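You operate a simulated robot arm through the tools that you are given. There is no shell and no other tool. Be economical: measure what you need, move in short steps, check, and stop when the job is done.

Carry out the task below with a simulated robot arm. There is one attempt and no reset: what you move stays moved.

JOB
Turn the soup down to one, stir in the cream and cover it again.
Fine: lid off onto the worktop by the oven while you stir with the oak spoon, which goes back where it lay. The ring stays on, the other knobs off. No spill.

Only the result counts: the job must be done as asked and must still hold three seconds after the hand-in. Knocking over, shifting, dropping, spilling or breaking anything else fails it. Lids that push on must go on centred and level and be pressed home; caps that screw on are set level and turned clockwise until they are tight.

ROBOT AND FRAMES
A 7-joint arm with a two-finger parallel gripper, fixed in place. Base frame: the origin is at the foot of the arm, x ahead of it, y to its left, z up. Lengths are in mm, angles in degrees, forces in N, time in s.
With the tool pointing down near the work surface it reaches from about 300 to 680 mm from the base axis. Its first joint turns from -66.0 to 66.0 degrees. Payload 1.57 kg.
Tool frame: the origin (TCP) lies between the finger pads and is the grasp point; the fingertips stand 30 mm ahead of it; z points along the fingers, y is the line along which they close. The gripper opens to 110 mm. The fingers are 24 mm wide and 12 mm thick; the gripper's body (48 by 112 mm) begins 78 mm behind the TCP.
Orientation is told as [roll, pitch, yaw] about the base's x, y, z axes, in that order, counted from this pose: with the fingers straight down and closing along the base's y, the tool's x points along the base's -x, its y along +y and its z along -z.

CONTROLS
- The arm moves only by the tool servo_tool. Its arguments are lists of equal length, an entry for each row: "claw": the finger opening in mm, from 0 to 110; "travel": the shift along the tool's x, y, z in mm, a list of three; "delta_rot": the turn, a rotation vector about the tool's x, y, z in degrees, a list of three. In form: {"claw": [claw, ...], "travel": [[x, y, z], ...], "delta_rot": [[rx, ry, rz], ...]}. A call has 1 to 12 rows; each row shifts and turns the commanded pose from where the row before left it, along the tool's axes as they then stand. A row lasts 0.2 s, in which the tool goes at most 50 mm and 8.6 degrees; a call with a longer step from one row to the next is refused whole, and so is a gripper value outside its range. A pose out of reach is approached as far as the arm can. The call stops where the force on the tool passes 40 N (or 10 N more than at its start, if that is more) or the arm is blocked; 0.2 s more then pass. Each finger travels about 108 mm/s and halts on what it meets, pressing with about 25 N; the grip force reading is that of the motor and also rises with nothing between the fingers. The clock runs only during rows and for 0.2 s after the last one: add rows that do not move to give the fingers time. The reply holds the time, the measured pose of the TCP, the force on the tool along the base axes, the opening and the grip force, in the units named above and with some noise, with the torque about the TCP (base axes, N m) and any sound that the robot's microphone picked up.
- Cameras (640 x 400 px; columns grow to the right, rows downward): "scene" is fixed at [136.2, -368.1, 1416.4]; the picture's right is [0.95, -0.30, 0.00], its down [-0.15, -0.50, -0.85] and it looks along [0.25, 0.81, -0.52] (base axes); focal length 214 px, centre (320, 200). "wrist" rides on the gripper at [70, 16, -141] in the tool frame; the picture's right is [-0.23, 0.97, 0.00], its down [-0.86, -0.20, -0.48] and it looks along [-0.47, -0.11, 0.88] (tool axes); focal length 222 px, centre (320, 200). There is no depth. A picture from a camera that has moved, and an enlarged one, comes with that camera's place and axes in the base frame and with its lens. The place of the scene camera against the robot may be out by one fixed shift of up to 12 mm in any direction.
- grab_frame(camera): a new picture of that camera. It takes no simulated time.
- close_up(camera, box): a new picture of the part [left, top, right, bottom] of that camera's present view, enlarged. It takes no simulated time.
- finish_job(): hands the job in; it is judged then, once.

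Work in short steps. Places have to be worked out from the pictures, the camera data and where the tool is seen: move nearer, look again, correct. Check each grasp and each placing, and mend what went wrong. You have 120 turns and 68 pictures in all, those below and enlarged ones among them. Open the gripper and draw the arm clear of the work before you hand the job in, unless the task says otherwise; then end with one line.

The tools are called by a JSON object that holds its "name" and its "arguments". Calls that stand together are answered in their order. servo_tool: Moves the arm, as the interface text tells. Its arguments: {"type":"object","properties":{"claw":{"type":"array","items":{"type":"number"}},"travel":{"type":"array","items":{"type":"array","items":{"type":"number"}}},"delta_rot":{"type":"array","items":{"type":"array","items":{"type":"number"}}}},"required":["claw","travel","delta_rot"]} The other tools are called the same way: grab_frame (camera) takes a picture; close_up (camera, box) takes an enlarged picture of a part of a camera's view; finish_job () hands the job in.

At the start:

```text
time_s: 0.0
eef_pos: [340.4, -73.8, 1285.7]
tcp_rot: [-0.1, 0.0, 0.0]
wrist_force: [0.1, 0.0, 0.6]
wrist_torque: [0.04, -0.03, -0.01]
grip_width: 109.9
grip_force: 0.1
```

scene: 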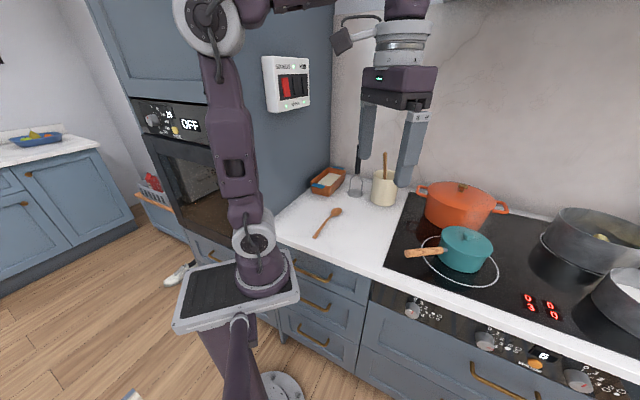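
wrist: 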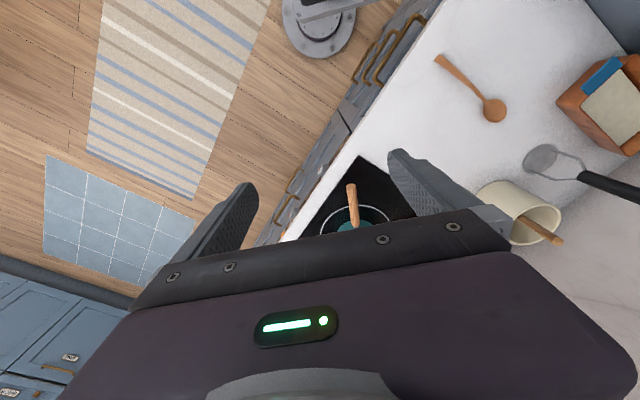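

I start by looking closely at the hob, the pots and the knobs.

{"name": "close_up", "arguments": {"camera": "scene", "box": [380, 170, 640, 340]}}

{"name": "close_up", "arguments": {"camera": "scene", "box": [360, 270, 640, 400]}}

{"name": "close_up", "arguments": {"camera": "scene", "box": [250, 130, 450, 260]}}

```text
2.35 times, centred on (510, 255) of scene
camera zoom: at [136.2, -368.1, 1416.4], right [0.95, -0.3, 0.0], down [-0.15, -0.5, -0.85], along [0.25, 0.81, -0.52], focal length 505 px, centre (-127, 71)
```

zoom: 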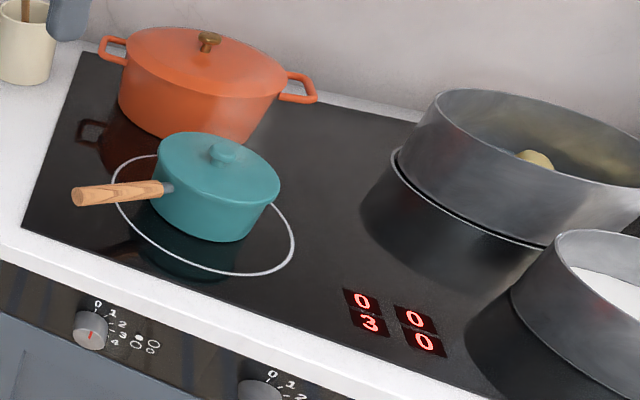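

```text
2.29 times, centred on (500, 335) of scene
camera zoom: at [136.2, -368.1, 1416.4], right [0.95, -0.3, 0.0], down [-0.15, -0.5, -0.85], along [0.25, 0.81, -0.52], focal length 490 px, centre (-91, -109)
```

zoom: 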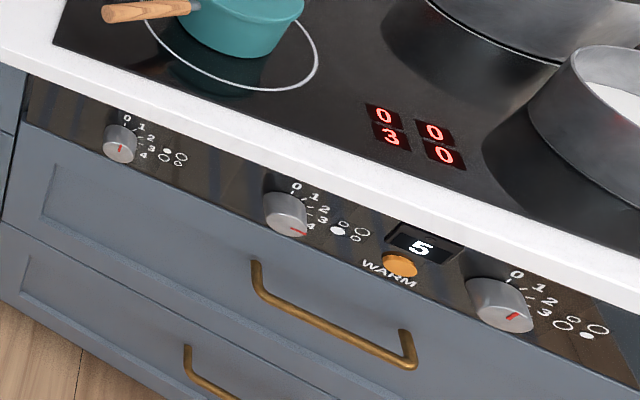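

```text
3.08 times, centred on (350, 195) of scene
camera zoom: at [136.2, -368.1, 1416.4], right [0.95, -0.3, 0.0], down [-0.15, -0.5, -0.85], along [0.25, 0.81, -0.52], focal length 660 px, centre (228, 215)
```

zoom: 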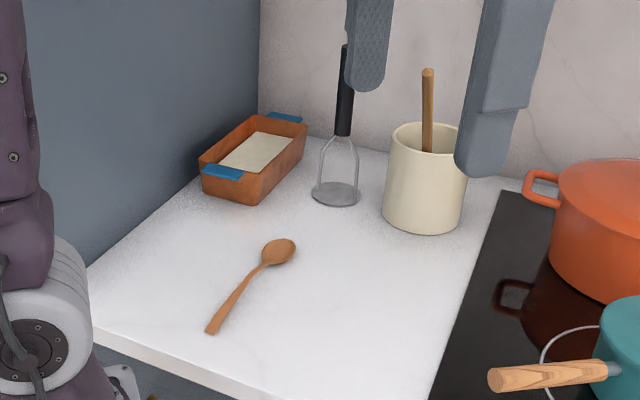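

The soup is evidently the teal pan on the front-left ring, which shows 3. I look closer at the knobs and the pans on the right.

{"name": "close_up", "arguments": {"camera": "scene", "box": [460, 310, 560, 375]}}

{"name": "close_up", "arguments": {"camera": "scene", "box": [395, 290, 455, 330]}}

```text
6.15 times, centred on (510, 342) of scene
camera zoom: at [136.2, -368.1, 1416.4], right [0.95, -0.3, 0.0], down [-0.15, -0.5, -0.85], along [0.25, 0.81, -0.52], focal length 1320 px, centre (-849, -677)
```

zoom: 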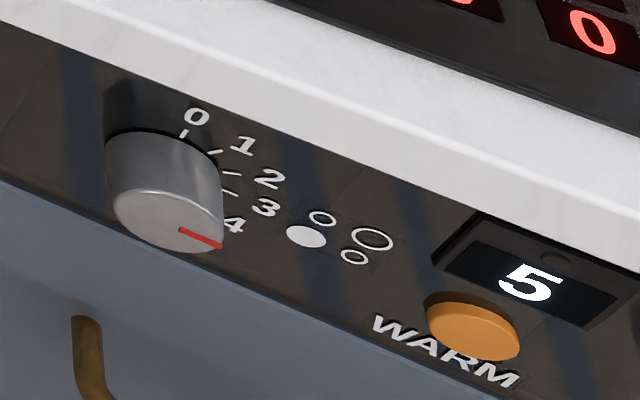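

```text
10.00 times, centred on (425, 310) of scene
camera zoom: at [136.2, -368.1, 1416.4], right [0.95, -0.3, 0.0], down [-0.15, -0.5, -0.85], along [0.25, 0.81, -0.52], focal length 2145 px, centre (-730, -900)
```

zoom: 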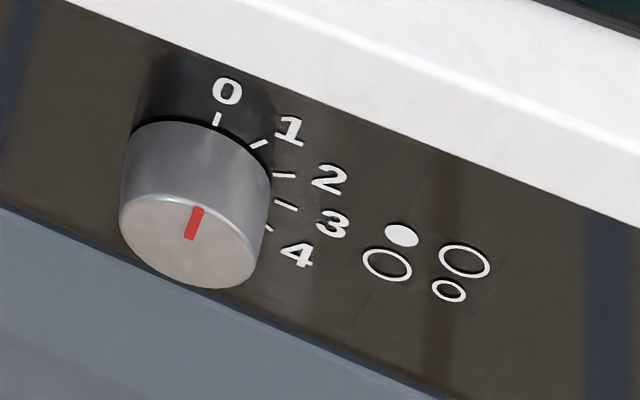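

Knob 2 (filled front-left icon) is the soup knob and stands at 3. The worktop runs diagonally, about 41° to the base axes and near z 945. I yaw the tool so that it squares up with the worktop.

{"name": "servo_tool", "arguments": {"claw": [110, 110, 110, 110, 110, 110], "travel": [[0, 0, 0], [0, 0, 0], [0, 0, 0], [0, 0, 0], [0, 0, 0], [0, 0, 0]], "delta_rot": [[0, 0, -8.1], [0, 0, -8.1], [0, 0, -8.1], [0, 0, -8.1], [0, 0, -8.1], [0, 0, -8.1]]}}

{"name": "grab_frame", "arguments": {"camera": "wrist"}}

{"name": "grab_frame", "arguments": {"camera": "scene"}}

```text
time_s: 1.4
eef_pos: [340.4, -73.1, 1285.5]
tcp_rot: [0.0, 0.1, 48.8]
wrist_force: [-0.3, 0.5, 0.1]
wrist_torque: [0.0, -0.02, 0.02]
grip_width: 110.1
grip_force: 0.0
```

```text
60 pictures are left
camera wrist: at [283.8, -114.6, 1427.5], right [-0.58, 0.81, 0.0], down [0.71, 0.51, 0.48], along [0.39, 0.28, -0.88], focal length 222 px, centre (320, 200)
```

wrist: 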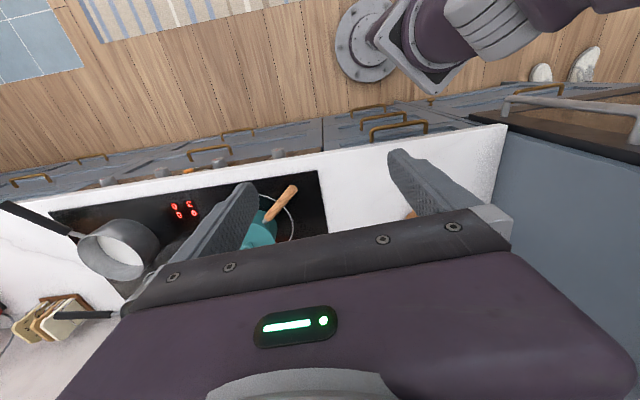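

```text
59 pictures are left
```

scene: 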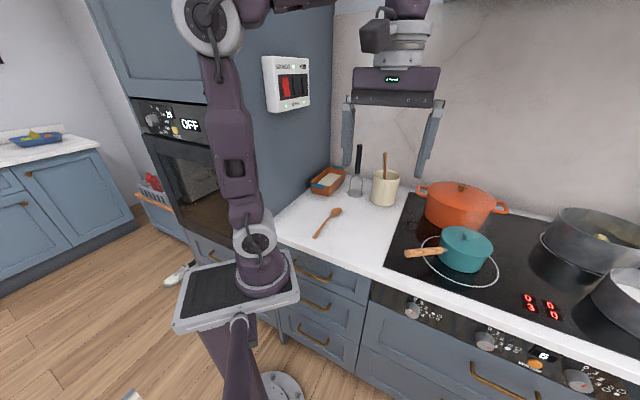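

The tool is squared up. I shift sideways along the front of the worktop towards the soup knob, staying high, and then start pitching so the camera can see the panel.

{"name": "servo_tool", "arguments": {"claw": [110, 110, 110, 110, 110, 110, 110, 110, 110, 110, 110], "travel": [[12, -40, 0], [12, -40, 0], [12, -40, 0], [12, -40, 0], [12, -40, 0], [12, -40, 0], [12, -40, 0], [0, 0, 0], [0, 0, 0], [0, 0, 0], [0, 0, 0]], "delta_rot": [[0, 0, 0], [0, 0, 0], [0, 0, 0], [0, 0, 0], [0, 0, 0], [0, 0, 0], [0, 0, 0], [0, -8, 0], [0, -8, 0], [0, -8, 0], [0, -8, 0]]}}

{"name": "grab_frame", "arguments": {"camera": "wrist"}}

```text
time_s: 3.8
eef_pos: [441.5, -292.2, 1257.0]
tcp_rot: [0.0, -32.1, 48.5]
wrist_force: [-0.5, -0.3, -0.2]
wrist_torque: [0.02, 0.01, 0.0]
grip_width: 110.0
grip_force: 0.1
out of reach, approached as far as the arm can: row 5, 6, 7
```

```text
58 pictures are left
camera wrist: at [343.2, -383.0, 1340.2], right [-0.6, 0.79, 0.12], down [0.46, 0.22, 0.86], along [0.65, 0.57, -0.5], focal length 222 px, centre (320, 200)
```

wrist: 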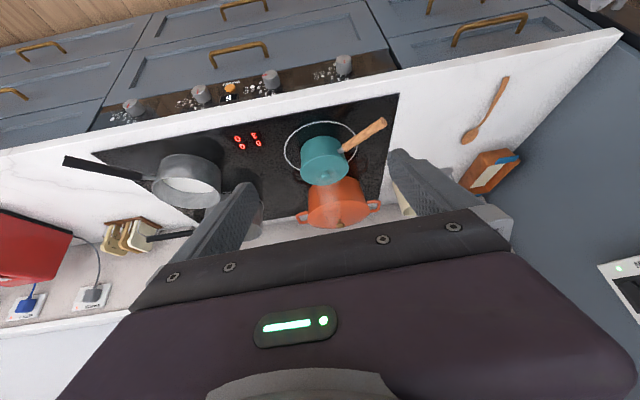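

A good overview. I enlarge the knob area and the left half to measure.

{"name": "close_up", "arguments": {"camera": "wrist", "box": [90, 30, 410, 230]}}

{"name": "close_up", "arguments": {"camera": "wrist", "box": [190, 50, 310, 125]}}

```text
2.00 times, centred on (250, 130) of wrist
camera zoom: at [343.2, -383.0, 1340.2], right [-0.6, 0.79, 0.12], down [0.46, 0.22, 0.86], along [0.65, 0.57, -0.5], focal length 444 px, centre (460, 340)
```

zoom: 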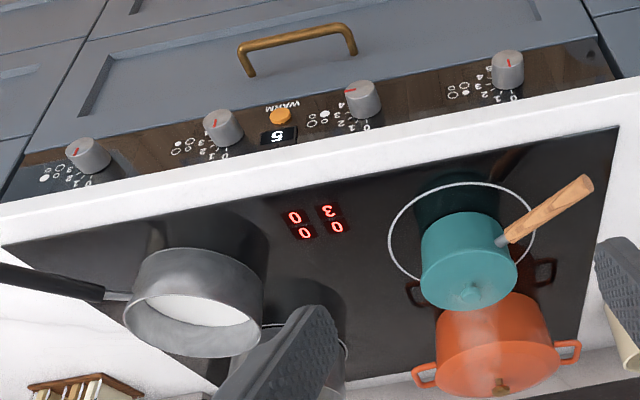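

```text
5.33 times, centred on (250, 88) of wrist
camera zoom: at [343.2, -383.0, 1340.2], right [-0.6, 0.79, 0.12], down [0.46, 0.22, 0.86], along [0.65, 0.57, -0.5], focal length 1185 px, centre (693, 800)
```

zoom: 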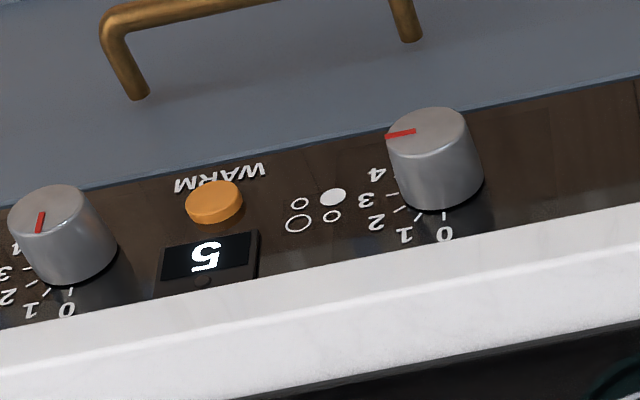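

Triangulating gives the knob face at about (612, -243, 822), with the worktop at z≈900 and its axes at 45° to the base. I descend in front of the counter and bring the tool horizontal.

{"name": "servo_tool", "arguments": {"claw": [80, 80, 80, 80, 80, 80, 80, 80, 80, 80, 80, 80], "travel": [[21.2, -17, 33.9], [21.2, -17, 33.9], [21.2, -17, 33.9], [21.2, -17, 33.9], [21.2, -17, 33.9], [0, 0, 0], [0, 0, 0], [0, 0, 0], [0, 0, 0], [0, 0, 0], [0, 0, 0], [0, 0, 0]], "delta_rot": [[0, 0, 0], [0, 0, 0], [0, 0, 0], [0, 0, 0], [0, 0, 0], [0, -8.27, 0], [0, -8.27, 0], [0, -8.27, 0], [0, -8.27, 0], [0, -8.27, 0], [0, -8.27, 0], [0, -8.27, 0]]}}

{"name": "grab_frame", "arguments": {"camera": "wrist"}}

```text
time_s: 6.4
eef_pos: [513.0, -343.0, 1057.3]
tcp_rot: [-1.1, -89.7, 49.7]
wrist_force: [-0.3, 0.0, -0.1]
wrist_torque: [0.01, 0.0, 0.03]
grip_width: 79.8
grip_force: 0.1
out of reach, approached as far as the arm can: row 12
```

```text
55 pictures are left
camera wrist: at [407.9, -438.9, 988.2], right [-0.73, 0.64, 0.23], down [-0.16, -0.49, 0.86], along [0.66, 0.59, 0.46], focal length 222 px, centre (320, 200)
```

wrist: 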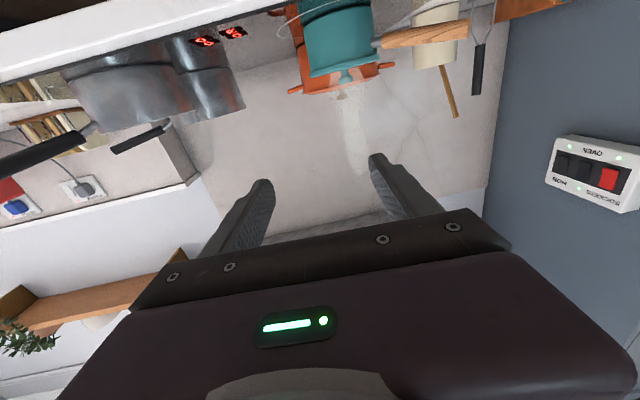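

Tool is horizontal and in line with the knob laterally (e≈605). I descend to knob height, trim the yaw to 45° and pre-roll by +30°.

{"name": "servo_tool", "arguments": {"claw": [80, 80, 80, 80, 80, 80, 80, 80, 80, 80], "travel": [[47, 0, 0], [47, 0, 0], [47, 0, 0], [47, 0, 0], [47, 0, 0], [0, 0, 0], [0, 0, 0], [0, 0, 0], [0, 0, 0], [0, 0, 0]], "delta_rot": [[0, 0, 0], [0, 0, 0], [0, 0, 0], [0, 0, 0], [0, 0, 0], [3.5, 0, 0], [0, 0, 7.5], [0, 0, 7.5], [0, 0, 7.5], [0, 0, 7.5]]}}

{"name": "grab_frame", "arguments": {"camera": "wrist"}}

{"name": "grab_frame", "arguments": {"camera": "scene"}}

```text
time_s: 8.6
eef_pos: [494.2, -304.0, 856.0]
tcp_rot: [89.7, -60.0, -44.7]
wrist_force: [0.1, 0.7, -0.1]
wrist_torque: [-0.04, 0.02, 0.03]
grip_width: 79.8
grip_force: 0.0
out of reach, approached as far as the arm can: row 1, 2, 3, 4, 5, 6
```

```text
54 pictures are left
camera wrist: at [361.0, -369.8, 805.5], right [-0.51, 0.52, 0.69], down [0.09, -0.76, 0.64], along [0.85, 0.39, 0.35], focal length 222 px, centre (320, 200)
```

wrist: 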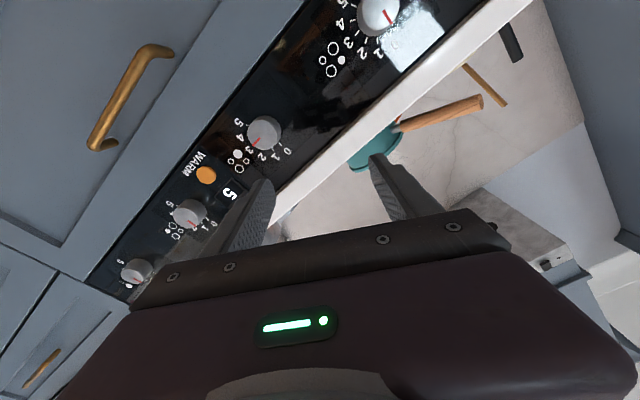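

```text
53 pictures are left
```

scene: 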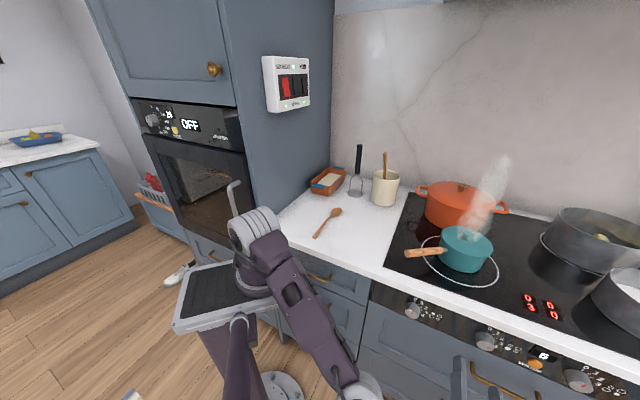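

TCP is now at n=134, e=564, z=856 and square to the panel. I shift to the knob's axis and go a bit closer.

{"name": "servo_tool", "arguments": {"claw": [80, 80, 80, 80], "travel": [[4.5, -26, 10], [4.5, -26, 10], [0, 0, 15], [0, 0, 15]], "delta_rot": [[0, 0, 0], [0, 0, 0], [0, 0, 0], [0, 0, 0]]}}

{"name": "grab_frame", "arguments": {"camera": "wrist"}}

```text
time_s: 9.6
eef_pos: [528.6, -276.6, 854.3]
tcp_rot: [89.7, -60.0, -44.6]
wrist_force: [-0.8, 0.9, 0.4]
wrist_torque: [-0.02, -0.03, 0.03]
grip_width: 80.1
grip_force: 0.0
out of reach, approached as far as the arm can: row 1, 2
```

```text
52 pictures are left
camera wrist: at [395.1, -341.6, 801.8], right [-0.52, 0.52, 0.68], down [0.09, -0.76, 0.64], along [0.85, 0.39, 0.35], focal length 222 px, centre (320, 200)
```

wrist: 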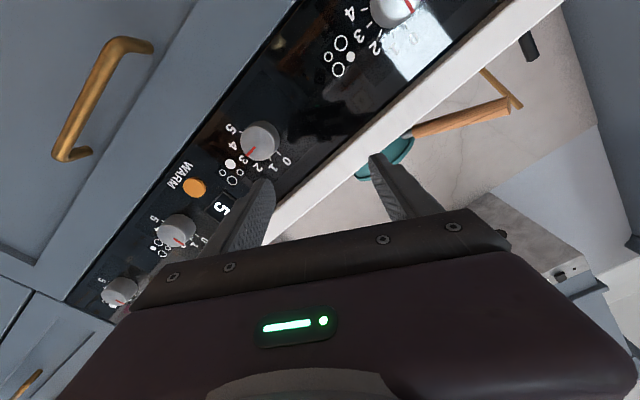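

Still reach-limited sideways; the shift may become possible nearer the panel. I go forward with the fingertips still short of the knob face, then retry the sideways correction.

{"name": "servo_tool", "arguments": {"claw": [80, 80, 80, 80, 80, 80], "travel": [[0, 0, 15], [0, 0, 15], [2.5, -12, 0], [2.5, -12, 0], [2.5, -12, 0], [2.5, -12, 0]], "delta_rot": [[0, 0, 0], [0, 0, 0], [0, 0, 0], [0, 0, 0], [0, 0, 0], [0, 0, 0]]}}

```text
time_s: 11.0
eef_pos: [557.5, -261.3, 843.7]
tcp_rot: [89.7, -60.0, -44.8]
wrist_force: [0.3, 0.8, -1.0]
wrist_torque: [0.03, 0.0, -0.04]
grip_width: 80.0
grip_force: 0.0
out of reach, approached as far as the arm can: row 4, 5, 6
```

Horizontal approach falls short of the knob by about 25 mm (reach limit). Leaning the tool 35° nose-down raises the wrist and should reach; closing along the worktop direction still grips the knob's sides. I back off, unroll and tilt.

{"name": "servo_tool", "arguments": {"claw": [80, 80, 80, 80, 80, 80, 80, 80, 80, 80], "travel": [[0, 0, -15], [0, 0, -15], [0, 0, 0], [0, 0, 0], [0, 0, 0], [0, 0, 0], [0, 0, 0], [0, 0, 0], [0, 0, 0], [0, 0, 0]], "delta_rot": [[0, 0, 0], [0, 0, -7.5], [0, 0, -7.5], [0, 0, -7.5], [0, 0, -7.5], [0, 7, 0], [0, 7, 0], [0, 7, 0], [0, 7, 0], [0, 7, 0]]}}

{"name": "grab_frame", "arguments": {"camera": "wrist"}}

```text
time_s: 13.2
eef_pos: [533.9, -280.8, 843.9]
tcp_rot: [0.0, -54.8, 45.2]
wrist_force: [0.9, -0.1, 0.5]
wrist_torque: [0.01, 0.02, -0.02]
grip_width: 80.0
grip_force: 0.1
out of reach, approached as far as the arm can: row 1
```

```text
51 pictures are left
camera wrist: at [414.4, -379.2, 870.3], right [-0.6, 0.78, 0.19], down [0.21, -0.07, 0.97], along [0.77, 0.62, -0.13], focal length 222 px, centre (320, 200)
```

wrist: 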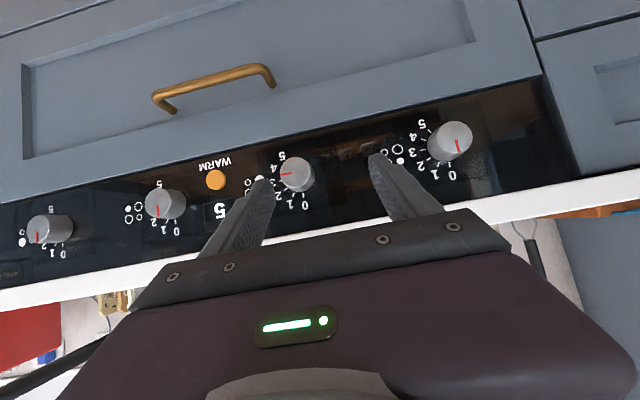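

Pose is now as wanted (pitch -55). I enlarge the knob for a precise fix.

{"name": "close_up", "arguments": {"camera": "wrist", "box": [240, 130, 360, 205]}}

```text
5.33 times, centred on (300, 168) of wrist
camera zoom: at [414.4, -379.2, 870.3], right [-0.6, 0.78, 0.19], down [0.21, -0.07, 0.97], along [0.77, 0.62, -0.13], focal length 1185 px, centre (427, 373)
```

zoom: 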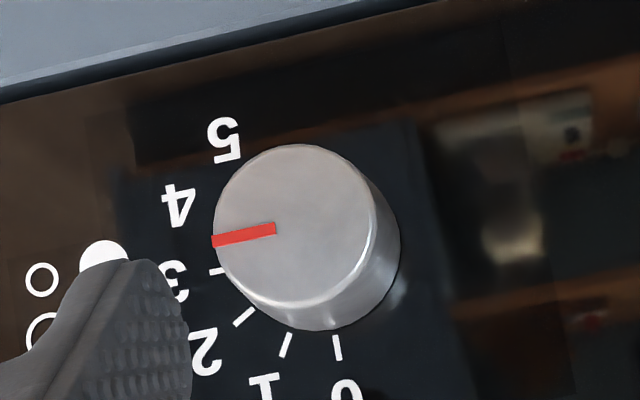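

Two wrist views agree: knob face at n≈271, e≈610, z≈800; panel at n≈292. I line up just in front of it.

{"name": "servo_tool", "arguments": {"claw": [74, 74, 74], "travel": [[1.8, -17, 22.6], [1.8, -17, 22.6], [0, 0, 0]], "delta_rot": [[0, 0, 0], [0, 0, 0], [0, 0, 0]]}}

{"name": "grab_frame", "arguments": {"camera": "wrist"}}

```text
time_s: 14.0
eef_pos: [585.2, -279.7, 816.1]
tcp_rot: [-0.1, -54.9, 45.1]
wrist_force: [-0.4, -0.7, 0.9]
wrist_torque: [-0.02, -0.01, -0.03]
grip_width: 73.8
grip_force: 0.1
```

```text
49 pictures are left
camera wrist: at [464.8, -377.6, 840.7], right [-0.6, 0.78, 0.18], down [0.21, -0.07, 0.97], along [0.77, 0.62, -0.12], focal length 222 px, centre (320, 200)
```

wrist: 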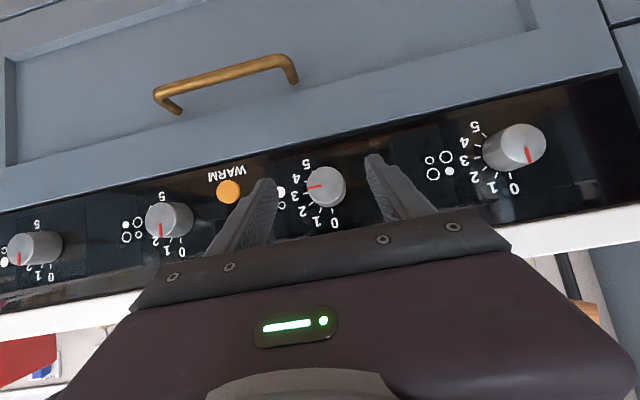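

Centred: knob axis z≈803, e≈611. I go in 40 mm horizontally so that the fingertips straddle the knob.

{"name": "servo_tool", "arguments": {"claw": [74, 74, 74], "travel": [[-7.8, 0, 11.1], [-7.8, 0, 11.1], [-7.8, 0, 11.1]], "delta_rot": [[0, 0, 0], [0, 0, 0], [0, 0, 0]]}}

{"name": "grab_frame", "arguments": {"camera": "wrist"}}

```text
time_s: 14.8
eef_pos: [613.5, -250.3, 816.9]
tcp_rot: [0.0, -54.9, 45.1]
wrist_force: [0.5, -0.3, -0.6]
wrist_torque: [0.03, 0.01, -0.01]
grip_width: 74.2
grip_force: 0.1
```

```text
48 pictures are left
camera wrist: at [493.4, -349.6, 840.7], right [-0.6, 0.78, 0.19], down [0.21, -0.07, 0.97], along [0.77, 0.62, -0.12], focal length 222 px, centre (320, 200)
```

wrist: 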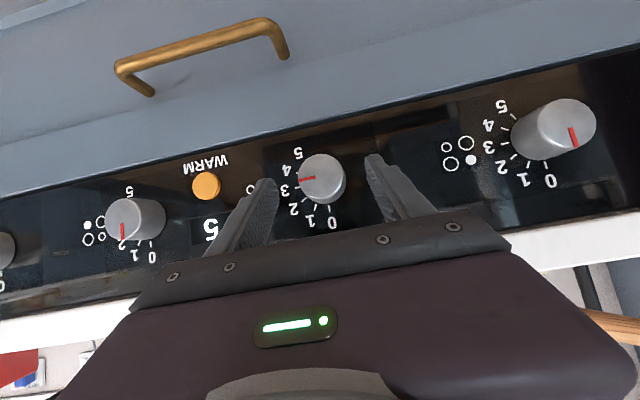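

No contact so far, fingers either side. I close on the knob.

{"name": "servo_tool", "arguments": {"claw": [50, 30, 30, 30], "travel": [[0, 0, 0], [0, 0, 0], [0, 0, 0], [0, 0, 0]], "delta_rot": [[0, 0, 0], [0, 0, 0], [0, 0, 0], [0, 0, 0]]}}

{"name": "close_up", "arguments": {"camera": "wrist", "box": [220, 110, 420, 235]}}

```text
time_s: 15.8
eef_pos: [613.4, -250.3, 815.5]
tcp_rot: [0.1, -55.0, 45.1]
wrist_force: [-12.6, 8.6, 3.1]
wrist_torque: [0.33, 0.0, 0.54]
grip_width: 37.2
grip_force: 43.1
```

```text
3.20 times, centred on (320, 172) of wrist
camera zoom: at [492.9, -349.1, 840.7], right [-0.6, 0.78, 0.19], down [0.21, -0.07, 0.97], along [0.77, 0.62, -0.12], focal length 711 px, centre (320, 288)
```

zoom: 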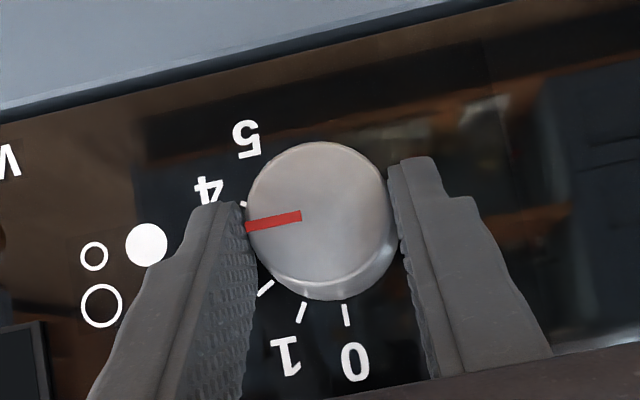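

Good grip at 37 mm. I ease the side load by 1.5 mm, then turn 30° counter-clockwise about the knob axis and check.

{"name": "servo_tool", "arguments": {"claw": [30, 30, 30, 30, 30, 30], "travel": [[0, 1.5, 0], [0.06, 1.36, 0.04], [0.06, 1.36, 0.04], [0.06, 1.36, 0.04], [0.06, 1.36, 0.04], [0.06, 1.36, 0.04]], "delta_rot": [[0, 0, 0], [3.456, 0, -4.9], [3.456, 0, -4.9], [3.456, 0, -4.9], [3.456, 0, -4.9], [3.456, 0, -4.9]]}}

{"name": "close_up", "arguments": {"camera": "scene", "box": [440, 260, 620, 372]}}

{"name": "close_up", "arguments": {"camera": "wrist", "box": [220, 110, 420, 235]}}

```text
time_s: 17.2
eef_pos: [605.7, -245.7, 814.7]
tcp_rot: [-45.3, -45.0, 80.5]
wrist_force: [19.1, 2.5, -8.4]
wrist_torque: [0.3, -0.42, -0.04]
grip_width: 36.9
grip_force: 43.3
```

```text
3.56 times, centred on (530, 316) of scene
camera zoom: at [136.9, -368.1, 1416.3], right [0.95, -0.3, 0.0], down [-0.16, -0.5, -0.85], along [0.25, 0.81, -0.52], focal length 763 px, centre (-427, -212)
```

zoom: 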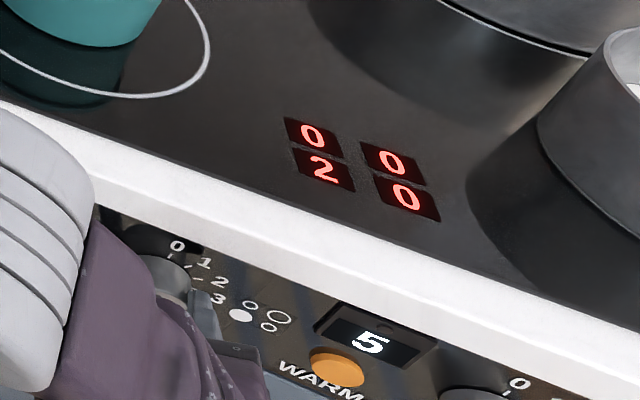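

```text
3.20 times, centred on (320, 172) of wrist
camera zoom: at [479.4, -336.3, 827.3], right [-0.57, 0.75, -0.33], down [-0.15, 0.29, 0.94], along [0.81, 0.59, -0.05], focal length 711 px, centre (320, 288)
```

zoom: 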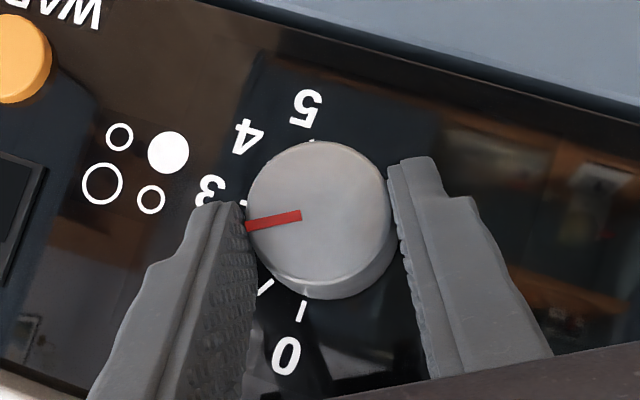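

Display now reads 2. Another 30° should bring 1, with a small inward correction for the pull on the knob.

{"name": "servo_tool", "arguments": {"claw": [30, 30, 30, 30, 30], "travel": [[-0.2, 1.36, 0.4], [-0.2, 1.36, 0.4], [-0.2, 1.36, 0.4], [0.06, 1.36, 0.04], [0.06, 1.36, 0.04]], "delta_rot": [[3.456, 0, -4.9], [3.456, 0, -4.9], [3.456, 0, -4.9], [3.456, 0, -4.9], [3.456, 0, -4.9]]}}

{"name": "close_up", "arguments": {"camera": "scene", "box": [440, 260, 620, 372]}}

{"name": "close_up", "arguments": {"camera": "wrist", "box": [220, 110, 420, 235]}}

```text
time_s: 17.6
eef_pos: [608.9, -245.5, 808.0]
tcp_rot: [-50.4, -42.0, 85.0]
wrist_force: [-6.6, 0.2, 3.3]
wrist_torque: [0.61, -0.58, 0.64]
grip_width: 37.6
grip_force: 43.4
out of reach, approached as far as the arm can: row 1, 2
stopped in row 2: the force on the tool passed its limit at 51 N (the readings are from after the stop); the commanded pose is now the measured one
```

```text
3.56 times, centred on (530, 316) of scene
camera zoom: at [135.9, -368.1, 1416.4], right [0.95, -0.3, 0.0], down [-0.15, -0.5, -0.85], along [0.25, 0.81, -0.52], focal length 763 px, centre (-427, -212)
```

zoom: 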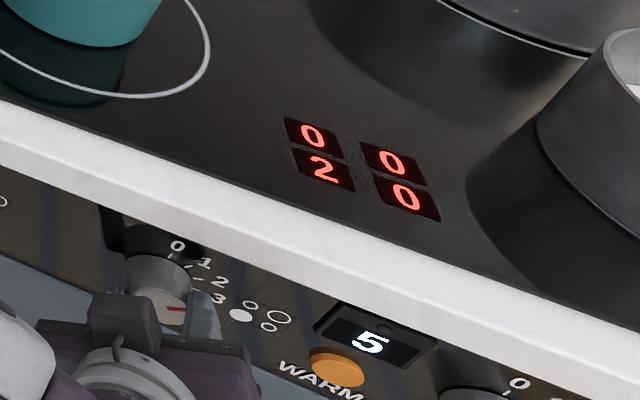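

```text
3.20 times, centred on (320, 172) of wrist
camera zoom: at [483.0, -338.2, 820.0], right [-0.56, 0.72, -0.41], down [-0.21, 0.35, 0.91], along [0.8, 0.6, -0.04], focal length 711 px, centre (320, 288)
```

zoom: 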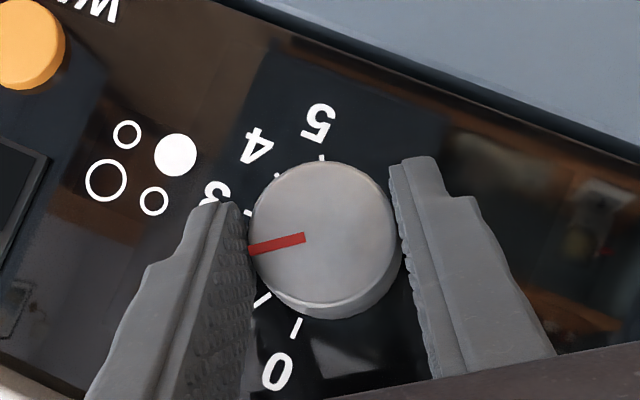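

The arm ran out of reach at this lean, leaving the ring at 2. I open, swing back to the upright roll around the knob and regrip for the second 30°.

{"name": "servo_tool", "arguments": {"claw": [74, 74, 74, 74, 74, 74, 74, 74, 74], "travel": [[0, 0, 0], [0, 0, 0], [0, -1.36, 0], [0, -1.36, 0], [0, -1.36, 0], [0, -1.36, 0], [0, -1.36, 0], [0, -1.36, 0], [0, 0, 0]], "delta_rot": [[0, 0, 0], [0, 0, 0], [-3.456, 0, 4.9], [-3.456, 0, 4.9], [-3.456, 0, 4.9], [-3.456, 0, 4.9], [-3.456, 0, 4.9], [-3.456, 0, 4.9], [0, 0, 0]]}}

{"name": "close_up", "arguments": {"camera": "wrist", "box": [220, 110, 420, 235]}}

```text
time_s: 19.6
eef_pos: [614.7, -250.3, 811.4]
tcp_rot: [2.0, -54.8, 44.3]
wrist_force: [1.2, -0.4, -0.1]
wrist_torque: [-0.03, 0.0, -0.02]
grip_width: 74.0
grip_force: 0.1
```

```text
3.20 times, centred on (320, 172) of wrist
camera zoom: at [497.8, -351.8, 836.7], right [-0.61, 0.77, 0.2], down [0.23, -0.08, 0.97], along [0.76, 0.64, -0.13], focal length 711 px, centre (320, 288)
```

zoom: 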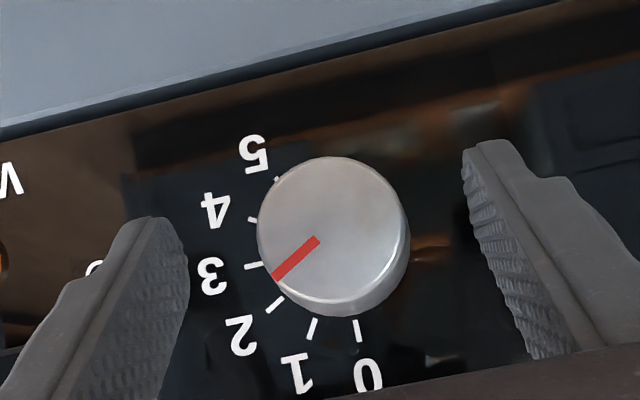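

Marker is at 2. I regrip with small corrections and turn about 31° more counter-clockwise.

{"name": "servo_tool", "arguments": {"claw": [74, 50, 30, 30, 30], "travel": [[-2.9, 0.2, -2], [0, -1.36, 0], [0, 0, 0], [0, 0, 0], [0, 1.4, 0]], "delta_rot": [[0, 0, 0], [-3.456, 0, 4.9], [0, 0, 0], [0, 0, 0], [0, 0, 0]]}}

{"name": "servo_tool", "arguments": {"claw": [30, 30, 30, 30, 30, 30], "travel": [[0, 1.2, 0], [0, 1.2, 0], [0, 1.2, 0], [0, 1.2, 0], [0, 1.2, 0], [0, 0, 0]], "delta_rot": [[3.456, 0, -4.9], [3.456, 0, -4.9], [3.456, 0, -4.9], [3.456, 0, -4.9], [3.456, 0, -4.9], [0, 0, 0]]}}

{"name": "close_up", "arguments": {"camera": "wrist", "box": [220, 110, 420, 235]}}

{"name": "close_up", "arguments": {"camera": "scene", "box": [440, 260, 620, 372]}}

```text
time_s: 20.8
eef_pos: [615.1, -250.1, 814.3]
tcp_rot: [12.3, -54.1, 35.9]
wrist_force: [4.0, 9.6, -8.2]
wrist_torque: [0.04, 0.03, 0.15]
grip_width: 38.0
grip_force: 43.8
```

```text
time_s: 22.2
eef_pos: [610.2, -244.9, 814.4]
tcp_rot: [-36.1, -48.6, 74.9]
wrist_force: [-19.6, 11.8, -12.3]
wrist_torque: [-0.32, 0.88, 0.47]
grip_width: 37.7
grip_force: 43.6
```

```text
3.20 times, centred on (320, 172) of wrist
camera zoom: at [485.6, -340.6, 830.7], right [-0.61, 0.77, -0.21], down [-0.07, 0.21, 0.97], along [0.79, 0.61, -0.08], focal length 711 px, centre (320, 288)
```

zoom: 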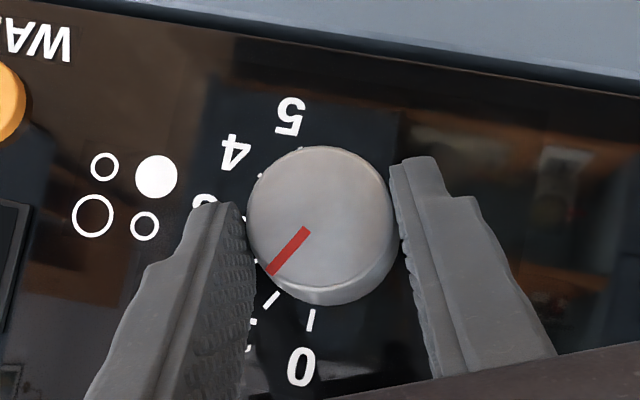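

```text
3.56 times, centred on (530, 316) of scene
camera zoom: at [136.0, -367.9, 1416.4], right [0.95, -0.3, 0.0], down [-0.15, -0.5, -0.85], along [0.25, 0.81, -0.52], focal length 763 px, centre (-427, -212)
```

zoom: 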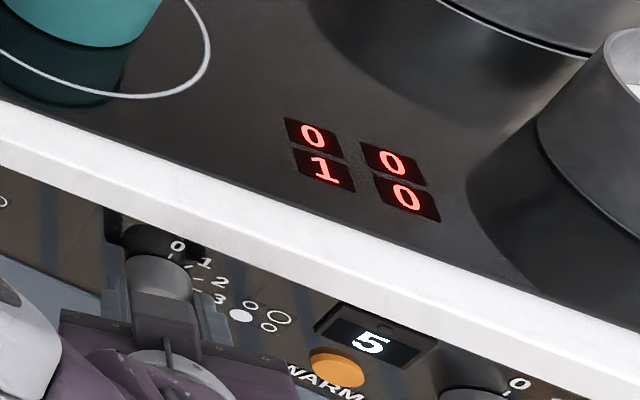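

The display shows 1 and the marker sits at tick 1. I release the knob and back straight out, then check that it stays.

{"name": "servo_tool", "arguments": {"claw": [74, 74, 74, 74, 74, 74], "travel": [[0, 0, 0], [0, 0, 0], [11.5, 0, -16.4], [11.5, 0, -16.4], [11.5, 0, -16.4], [0, 0, 0]], "delta_rot": [[0, 0, 0], [0, 0, 0], [0, 0, 0], [0, 0, 0], [0, 0, 0], [0, 0, 0]]}}

{"name": "close_up", "arguments": {"camera": "scene", "box": [380, 170, 640, 340]}}

{"name": "close_up", "arguments": {"camera": "wrist", "box": [220, 110, 420, 235]}}

```text
time_s: 23.6
eef_pos: [569.4, -288.5, 813.1]
tcp_rot: [-36.3, -48.7, 75.0]
wrist_force: [0.2, 0.0, 0.7]
wrist_torque: [-0.01, 0.0, 0.0]
grip_width: 73.9
grip_force: 0.1
```

```text
2.35 times, centred on (510, 255) of scene
camera zoom: at [136.2, -368.1, 1416.4], right [0.95, -0.3, 0.0], down [-0.15, -0.5, -0.85], along [0.25, 0.81, -0.52], focal length 505 px, centre (-127, 71)
```

zoom: 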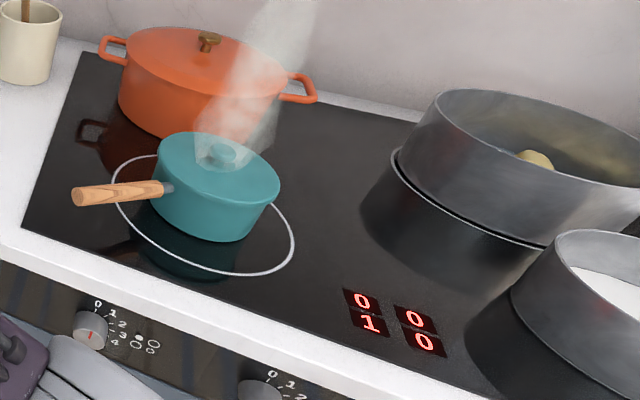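

```text
3.20 times, centred on (320, 172) of wrist
camera zoom: at [445.1, -384.2, 830.2], right [-0.61, 0.77, -0.21], down [-0.07, 0.21, 0.98], along [0.79, 0.61, -0.07], focal length 711 px, centre (320, 288)
```

zoom: 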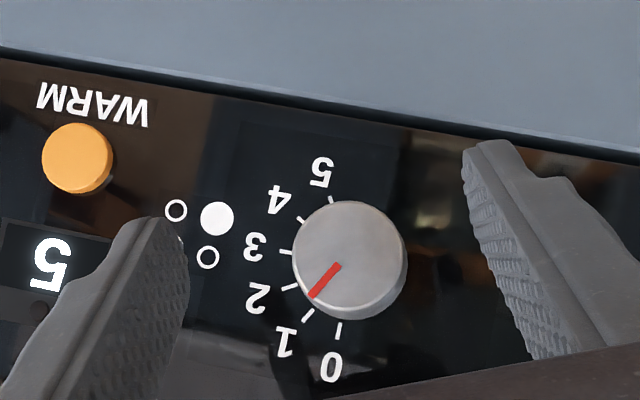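

Knob holds at 1. Now to the lid: I unroll, rise clear of the counter front and bring the tool back to pointing down.

{"name": "servo_tool", "arguments": {"claw": [74, 74, 74, 74, 74, 74, 74, 74, 74, 74, 74], "travel": [[11.5, 0, -16.4], [0, 0, 0], [0, 0, 0], [0, 0, 0], [-35.1, 0, -24.8], [-35.1, 0, -24.8], [-35.1, 0, -24.8], [-35.1, 0, -24.8], [-35.1, 0, -24.8], [-35.1, 0, -24.8], [-35.1, 0, -24.8]], "delta_rot": [[-4.03, 0, 5.72], [-4.03, 0, 5.72], [-4.03, 0, 5.72], [-4.03, 0, 5.72], [0, 0, 0], [0, 0, 0], [0, 0, 0], [0, 0, 0], [0, 0, 0], [0, 0, 0], [0, 0, 0]]}}

{"name": "servo_tool", "arguments": {"claw": [74, 74, 74, 74, 74, 74, 74], "travel": [[0, 0, 0], [0, 0, 0], [0, 0, 0], [0, 0, 0], [0, 0, 0], [0, 0, 0], [0, 0, 0]], "delta_rot": [[0, 7.83, 0], [0, 7.83, 0], [0, 7.83, 0], [0, 7.83, 0], [0, 7.83, 0], [0, 7.83, 0], [0, 7.83, 0]]}}

```text
time_s: 26.0
eef_pos: [572.7, -318.9, 1081.4]
tcp_rot: [8.8, -54.3, 38.8]
wrist_force: [-0.3, 0.6, 0.6]
wrist_torque: [0.0, 0.0, 0.02]
grip_width: 74.0
grip_force: 0.1
out of reach, approached as far as the arm can: row 11
```

```text
time_s: 27.6
eef_pos: [552.3, -303.9, 1075.1]
tcp_rot: [6.7, -5.3, 46.0]
wrist_force: [0.1, 0.4, 0.0]
wrist_torque: [0.0, -0.01, 0.01]
grip_width: 74.0
grip_force: 0.0
out of reach, approached as far as the arm can: row 2, 4, 5, 6
```

I level the tool, then move over towards the pan and unwind the yaw.

{"name": "servo_tool", "arguments": {"claw": [74, 74, 74, 74, 74, 74, 74], "travel": [[-20, 0, -5], [-25.5, 32, -12.5], [-25.5, 32, -12.5], [-25.5, 32, -12.5], [-25.5, 32, -12.5], [-25.5, 32, -12.5], [-25.5, 32, -12.5]], "delta_rot": [[6.0, 4.7, 0], [0.7, 0.6, 0], [0, 0, 0], [0, 0, 0], [0, 0, 0], [0, 0, 0], [0, 0, 0]]}}

{"name": "servo_tool", "arguments": {"claw": [74, 74, 74, 74, 74, 74], "travel": [[0, 0, 0], [0, 0, 0], [0, 0, 0], [0, 0, 0], [0, 0, 0], [0, 0, 0]], "delta_rot": [[0, 0, 7.6], [0, 0, 7.6], [0, 0, 7.6], [0, 0, 7.6], [0, 0, 7.6], [0, 0, 7.6]]}}

{"name": "grab_frame", "arguments": {"camera": "wrist"}}

```text
time_s: 29.2
eef_pos: [533.6, -45.3, 1159.1]
tcp_rot: [0.2, 0.0, 46.2]
wrist_force: [-0.7, 0.1, 0.5]
wrist_torque: [-0.02, 0.0, 0.03]
grip_width: 74.0
grip_force: 0.0
```

```text
time_s: 30.6
eef_pos: [534.0, -46.0, 1159.5]
tcp_rot: [0.1, 0.1, 0.6]
wrist_force: [0.1, 0.5, -0.5]
wrist_torque: [0.0, 0.0, -0.02]
grip_width: 74.2
grip_force: 0.1
```

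```text
37 pictures are left
camera wrist: at [465.8, -30.3, 1301.3], right [0.22, 0.98, 0.0], down [0.86, -0.19, 0.48], along [0.47, -0.1, -0.88], focal length 222 px, centre (320, 200)
```

wrist: 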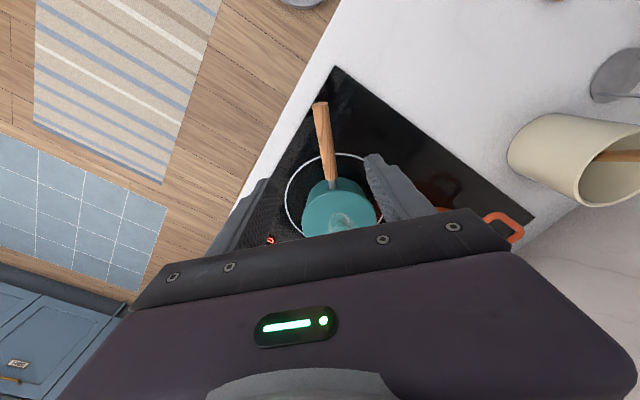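

The lid knob is at roughly (702, -38, 967), near the end of the reach. I try moving over it with the tool vertical, staying high.

{"name": "servo_tool", "arguments": {"claw": [74, 74, 74, 74, 74], "travel": [[-39, 2, 15], [-39, 2, 15], [-39, 2, 15], [-39, 2, 15], [0, 0, 0]], "delta_rot": [[0, 0, 0], [0, 0, 0], [0, 0, 0], [0, 0, 0], [0, 0, 0]]}}

{"name": "grab_frame", "arguments": {"camera": "wrist"}}

```text
time_s: 31.8
eef_pos: [653.5, -39.0, 1104.4]
tcp_rot: [0.1, 0.2, 0.6]
wrist_force: [-0.2, -0.1, -0.4]
wrist_torque: [0.0, 0.03, 0.0]
grip_width: 73.8
grip_force: 0.1
out of reach, approached as far as the arm can: row 3, 4
```

```text
36 pictures are left
camera wrist: at [584.9, -24.2, 1245.9], right [0.22, 0.98, 0.0], down [0.86, -0.19, 0.48], along [0.46, -0.1, -0.88], focal length 222 px, centre (320, 200)
```

wrist: 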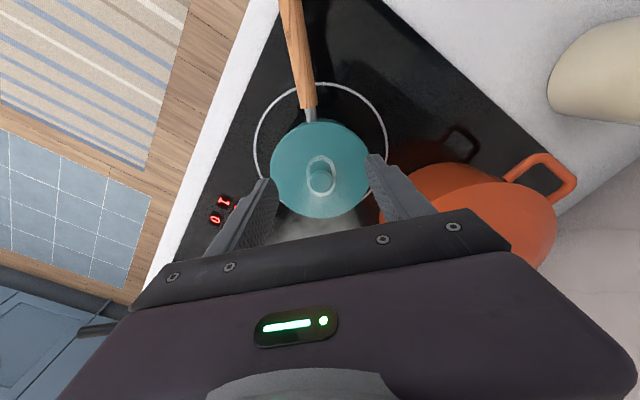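

Reach ends at x≈653 here. I enlarge the lid to fix its knob, rim and height.

{"name": "close_up", "arguments": {"camera": "wrist", "box": [230, 90, 410, 202]}}

```text
3.56 times, centred on (320, 146) of wrist
camera zoom: at [584.9, -24.2, 1245.9], right [0.22, 0.98, 0.0], down [0.86, -0.19, 0.48], along [0.46, -0.1, -0.88], focal length 790 px, centre (320, 392)
```

zoom: 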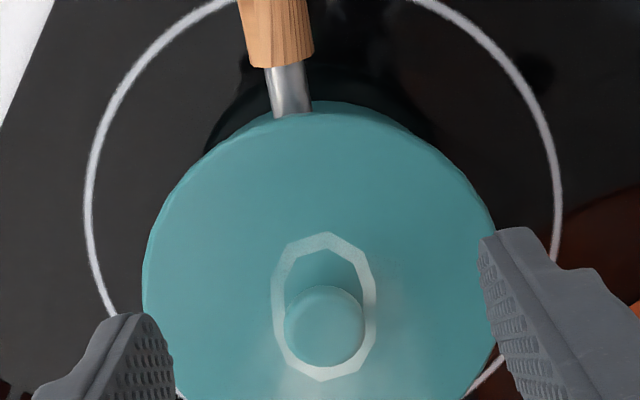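

Triangulation puts the lid knob's top at about (694, -46, 986), radius ~14 mm. I tilt the tool 16° outward for extra reach and go to a hover above it.

{"name": "servo_tool", "arguments": {"claw": [64, 64, 64, 64, 64], "travel": [[0, 0, 0], [0, 0, 0], [-2.2, -3.5, 32.3], [-2.2, -3.5, 32.3], [0, 0, 0]], "delta_rot": [[0, -8, 0], [0, -8, 0], [0, 0, 0], [0, 0, 0], [0, 0, 0]]}}

{"name": "close_up", "arguments": {"camera": "wrist", "box": [220, 80, 420, 205]}}

```text
time_s: 33.0
eef_pos: [674.5, -48.8, 1042.8]
tcp_rot: [0.1, -15.9, 0.7]
wrist_force: [0.2, -0.7, -0.4]
wrist_torque: [-0.02, 0.03, -0.01]
grip_width: 64.2
grip_force: 0.1
```

```text
3.20 times, centred on (320, 142) of wrist
camera zoom: at [570.4, -32.9, 1160.1], right [0.21, 0.98, 0.06], down [0.69, -0.19, 0.69], along [0.69, -0.1, -0.72], focal length 711 px, centre (320, 384)
```

zoom: 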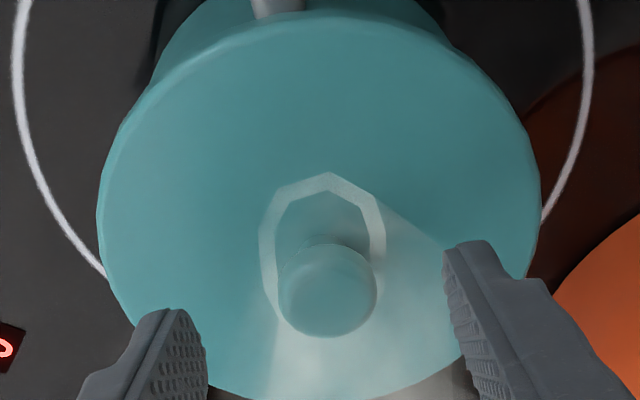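

Hover is reachable with the tilt; the knob centre refines to about (693, -46, top ≈ 993). I lower so the fingertips straddle the knob.

{"name": "servo_tool", "arguments": {"claw": [64, 64, 64], "travel": [[-1, 1.4, 18], [-1, 1.4, 18], [0, 0, 0]], "delta_rot": [[0, 0, 0], [0, 0, 0], [0, 0, 0]]}}

{"name": "close_up", "arguments": {"camera": "wrist", "box": [220, 80, 420, 205]}}

{"name": "close_up", "arguments": {"camera": "scene", "box": [420, 200, 516, 260]}}

```text
time_s: 33.8
eef_pos: [688.5, -43.8, 1013.2]
tcp_rot: [-0.1, -16.5, 0.7]
wrist_force: [-0.3, -0.9, 7.6]
wrist_torque: [0.07, 0.01, 0.01]
grip_width: 64.4
grip_force: 0.0
stopped in row 3: the force on the tool passed its limit at 42 N (the readings are from after the stop); the commanded pose is now the measured one
```

```text
3.20 times, centred on (320, 142) of wrist
camera zoom: at [582.8, -29.2, 1129.2], right [0.21, 0.98, 0.06], down [0.69, -0.19, 0.7], along [0.7, -0.1, -0.71], focal length 711 px, centre (320, 384)
```

zoom: 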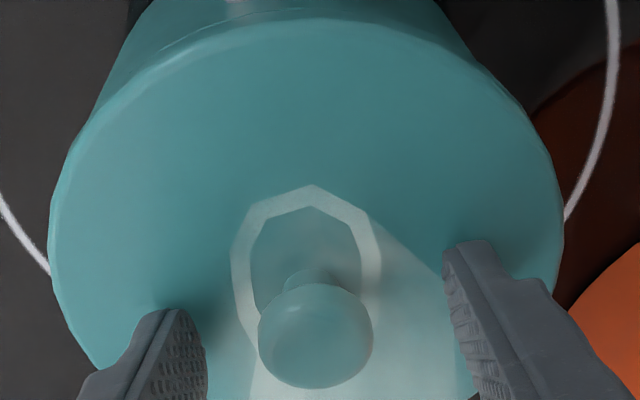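

```text
6.67 times, centred on (468, 230) of scene
camera zoom: at [136.1, -368.1, 1416.4], right [0.95, -0.3, 0.0], down [-0.15, -0.5, -0.85], along [0.25, 0.81, -0.52], focal length 1430 px, centre (-667, 0)
```

zoom: 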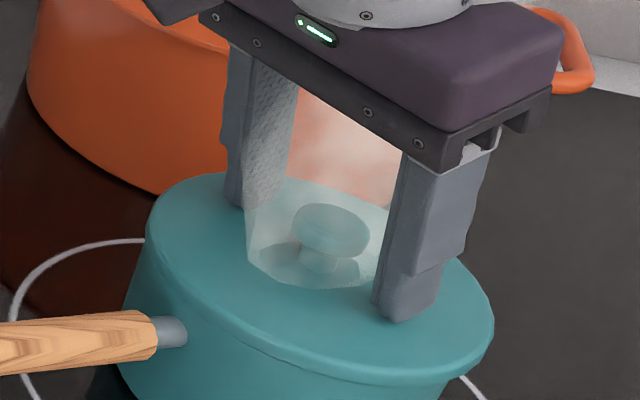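

The tips touched the lid top (z≈981); nothing moved, and the knob sits between the fingers. I lift 4 mm, centre 2 mm and close on the knob.

{"name": "servo_tool", "arguments": {"claw": [64, 50, 36, 20, 15, 15], "travel": [[0, -2, -4.5], [0, 0, 0], [0, 0, 0], [0, 0, 0], [0, 0, 0], [0, 0, 0]], "delta_rot": [[0, 0, 0], [0, 0, 0], [0, 0, 0], [0, 0, 0], [0, 0, 0], [0, 0, 0]]}}

{"name": "close_up", "arguments": {"camera": "scene", "box": [420, 200, 516, 260]}}

```text
time_s: 35.2
eef_pos: [686.3, -46.4, 1016.0]
tcp_rot: [0.0, -16.4, 0.6]
wrist_force: [0.8, 0.5, 0.4]
wrist_torque: [-0.01, 0.0, 0.01]
grip_width: 26.8
grip_force: 24.6
```

```text
6.67 times, centred on (468, 230) of scene
camera zoom: at [136.2, -368.1, 1416.4], right [0.95, -0.3, 0.0], down [-0.15, -0.5, -0.85], along [0.25, 0.81, -0.52], focal length 1430 px, centre (-667, 0)
```

zoom: 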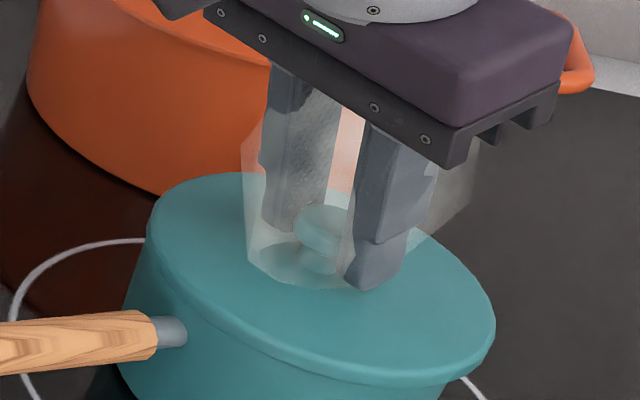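

Gripped (26.8 mm). I record this grasp pose (686.3, -46.4, 1016.0) for the return, and lift gently.

{"name": "servo_tool", "arguments": {"claw": [15, 15, 15, 15], "travel": [[-1.4, 0, -4.8], [-2.8, 0, -9.6], [-4.2, 0, -14.4], [0, 0, 0]], "delta_rot": [[0, 0, 0], [0, 0, 0], [0, 0, 0], [0, 0, 0]]}}

{"name": "close_up", "arguments": {"camera": "scene", "box": [400, 180, 528, 260]}}

```text
time_s: 36.2
eef_pos: [685.9, -46.2, 1046.9]
tcp_rot: [0.0, -16.3, 0.7]
wrist_force: [0.1, 1.1, -0.1]
wrist_torque: [0.01, 0.0, -0.02]
grip_width: 26.8
grip_force: 24.8
```

```text
5.00 times, centred on (464, 220) of scene
camera zoom: at [136.3, -368.1, 1416.4], right [0.95, -0.3, 0.0], down [-0.15, -0.5, -0.85], along [0.25, 0.81, -0.52], focal length 1072 px, centre (-400, 100)
```

zoom: 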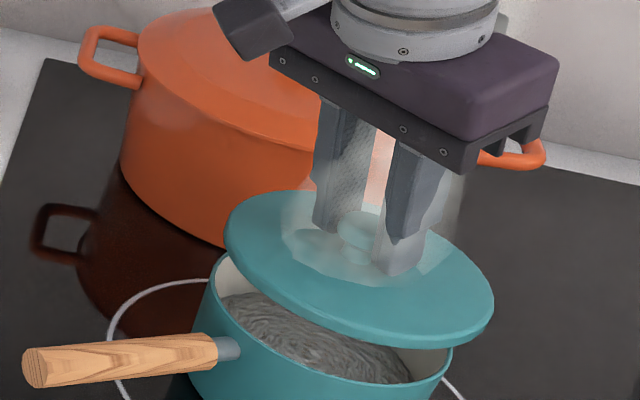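

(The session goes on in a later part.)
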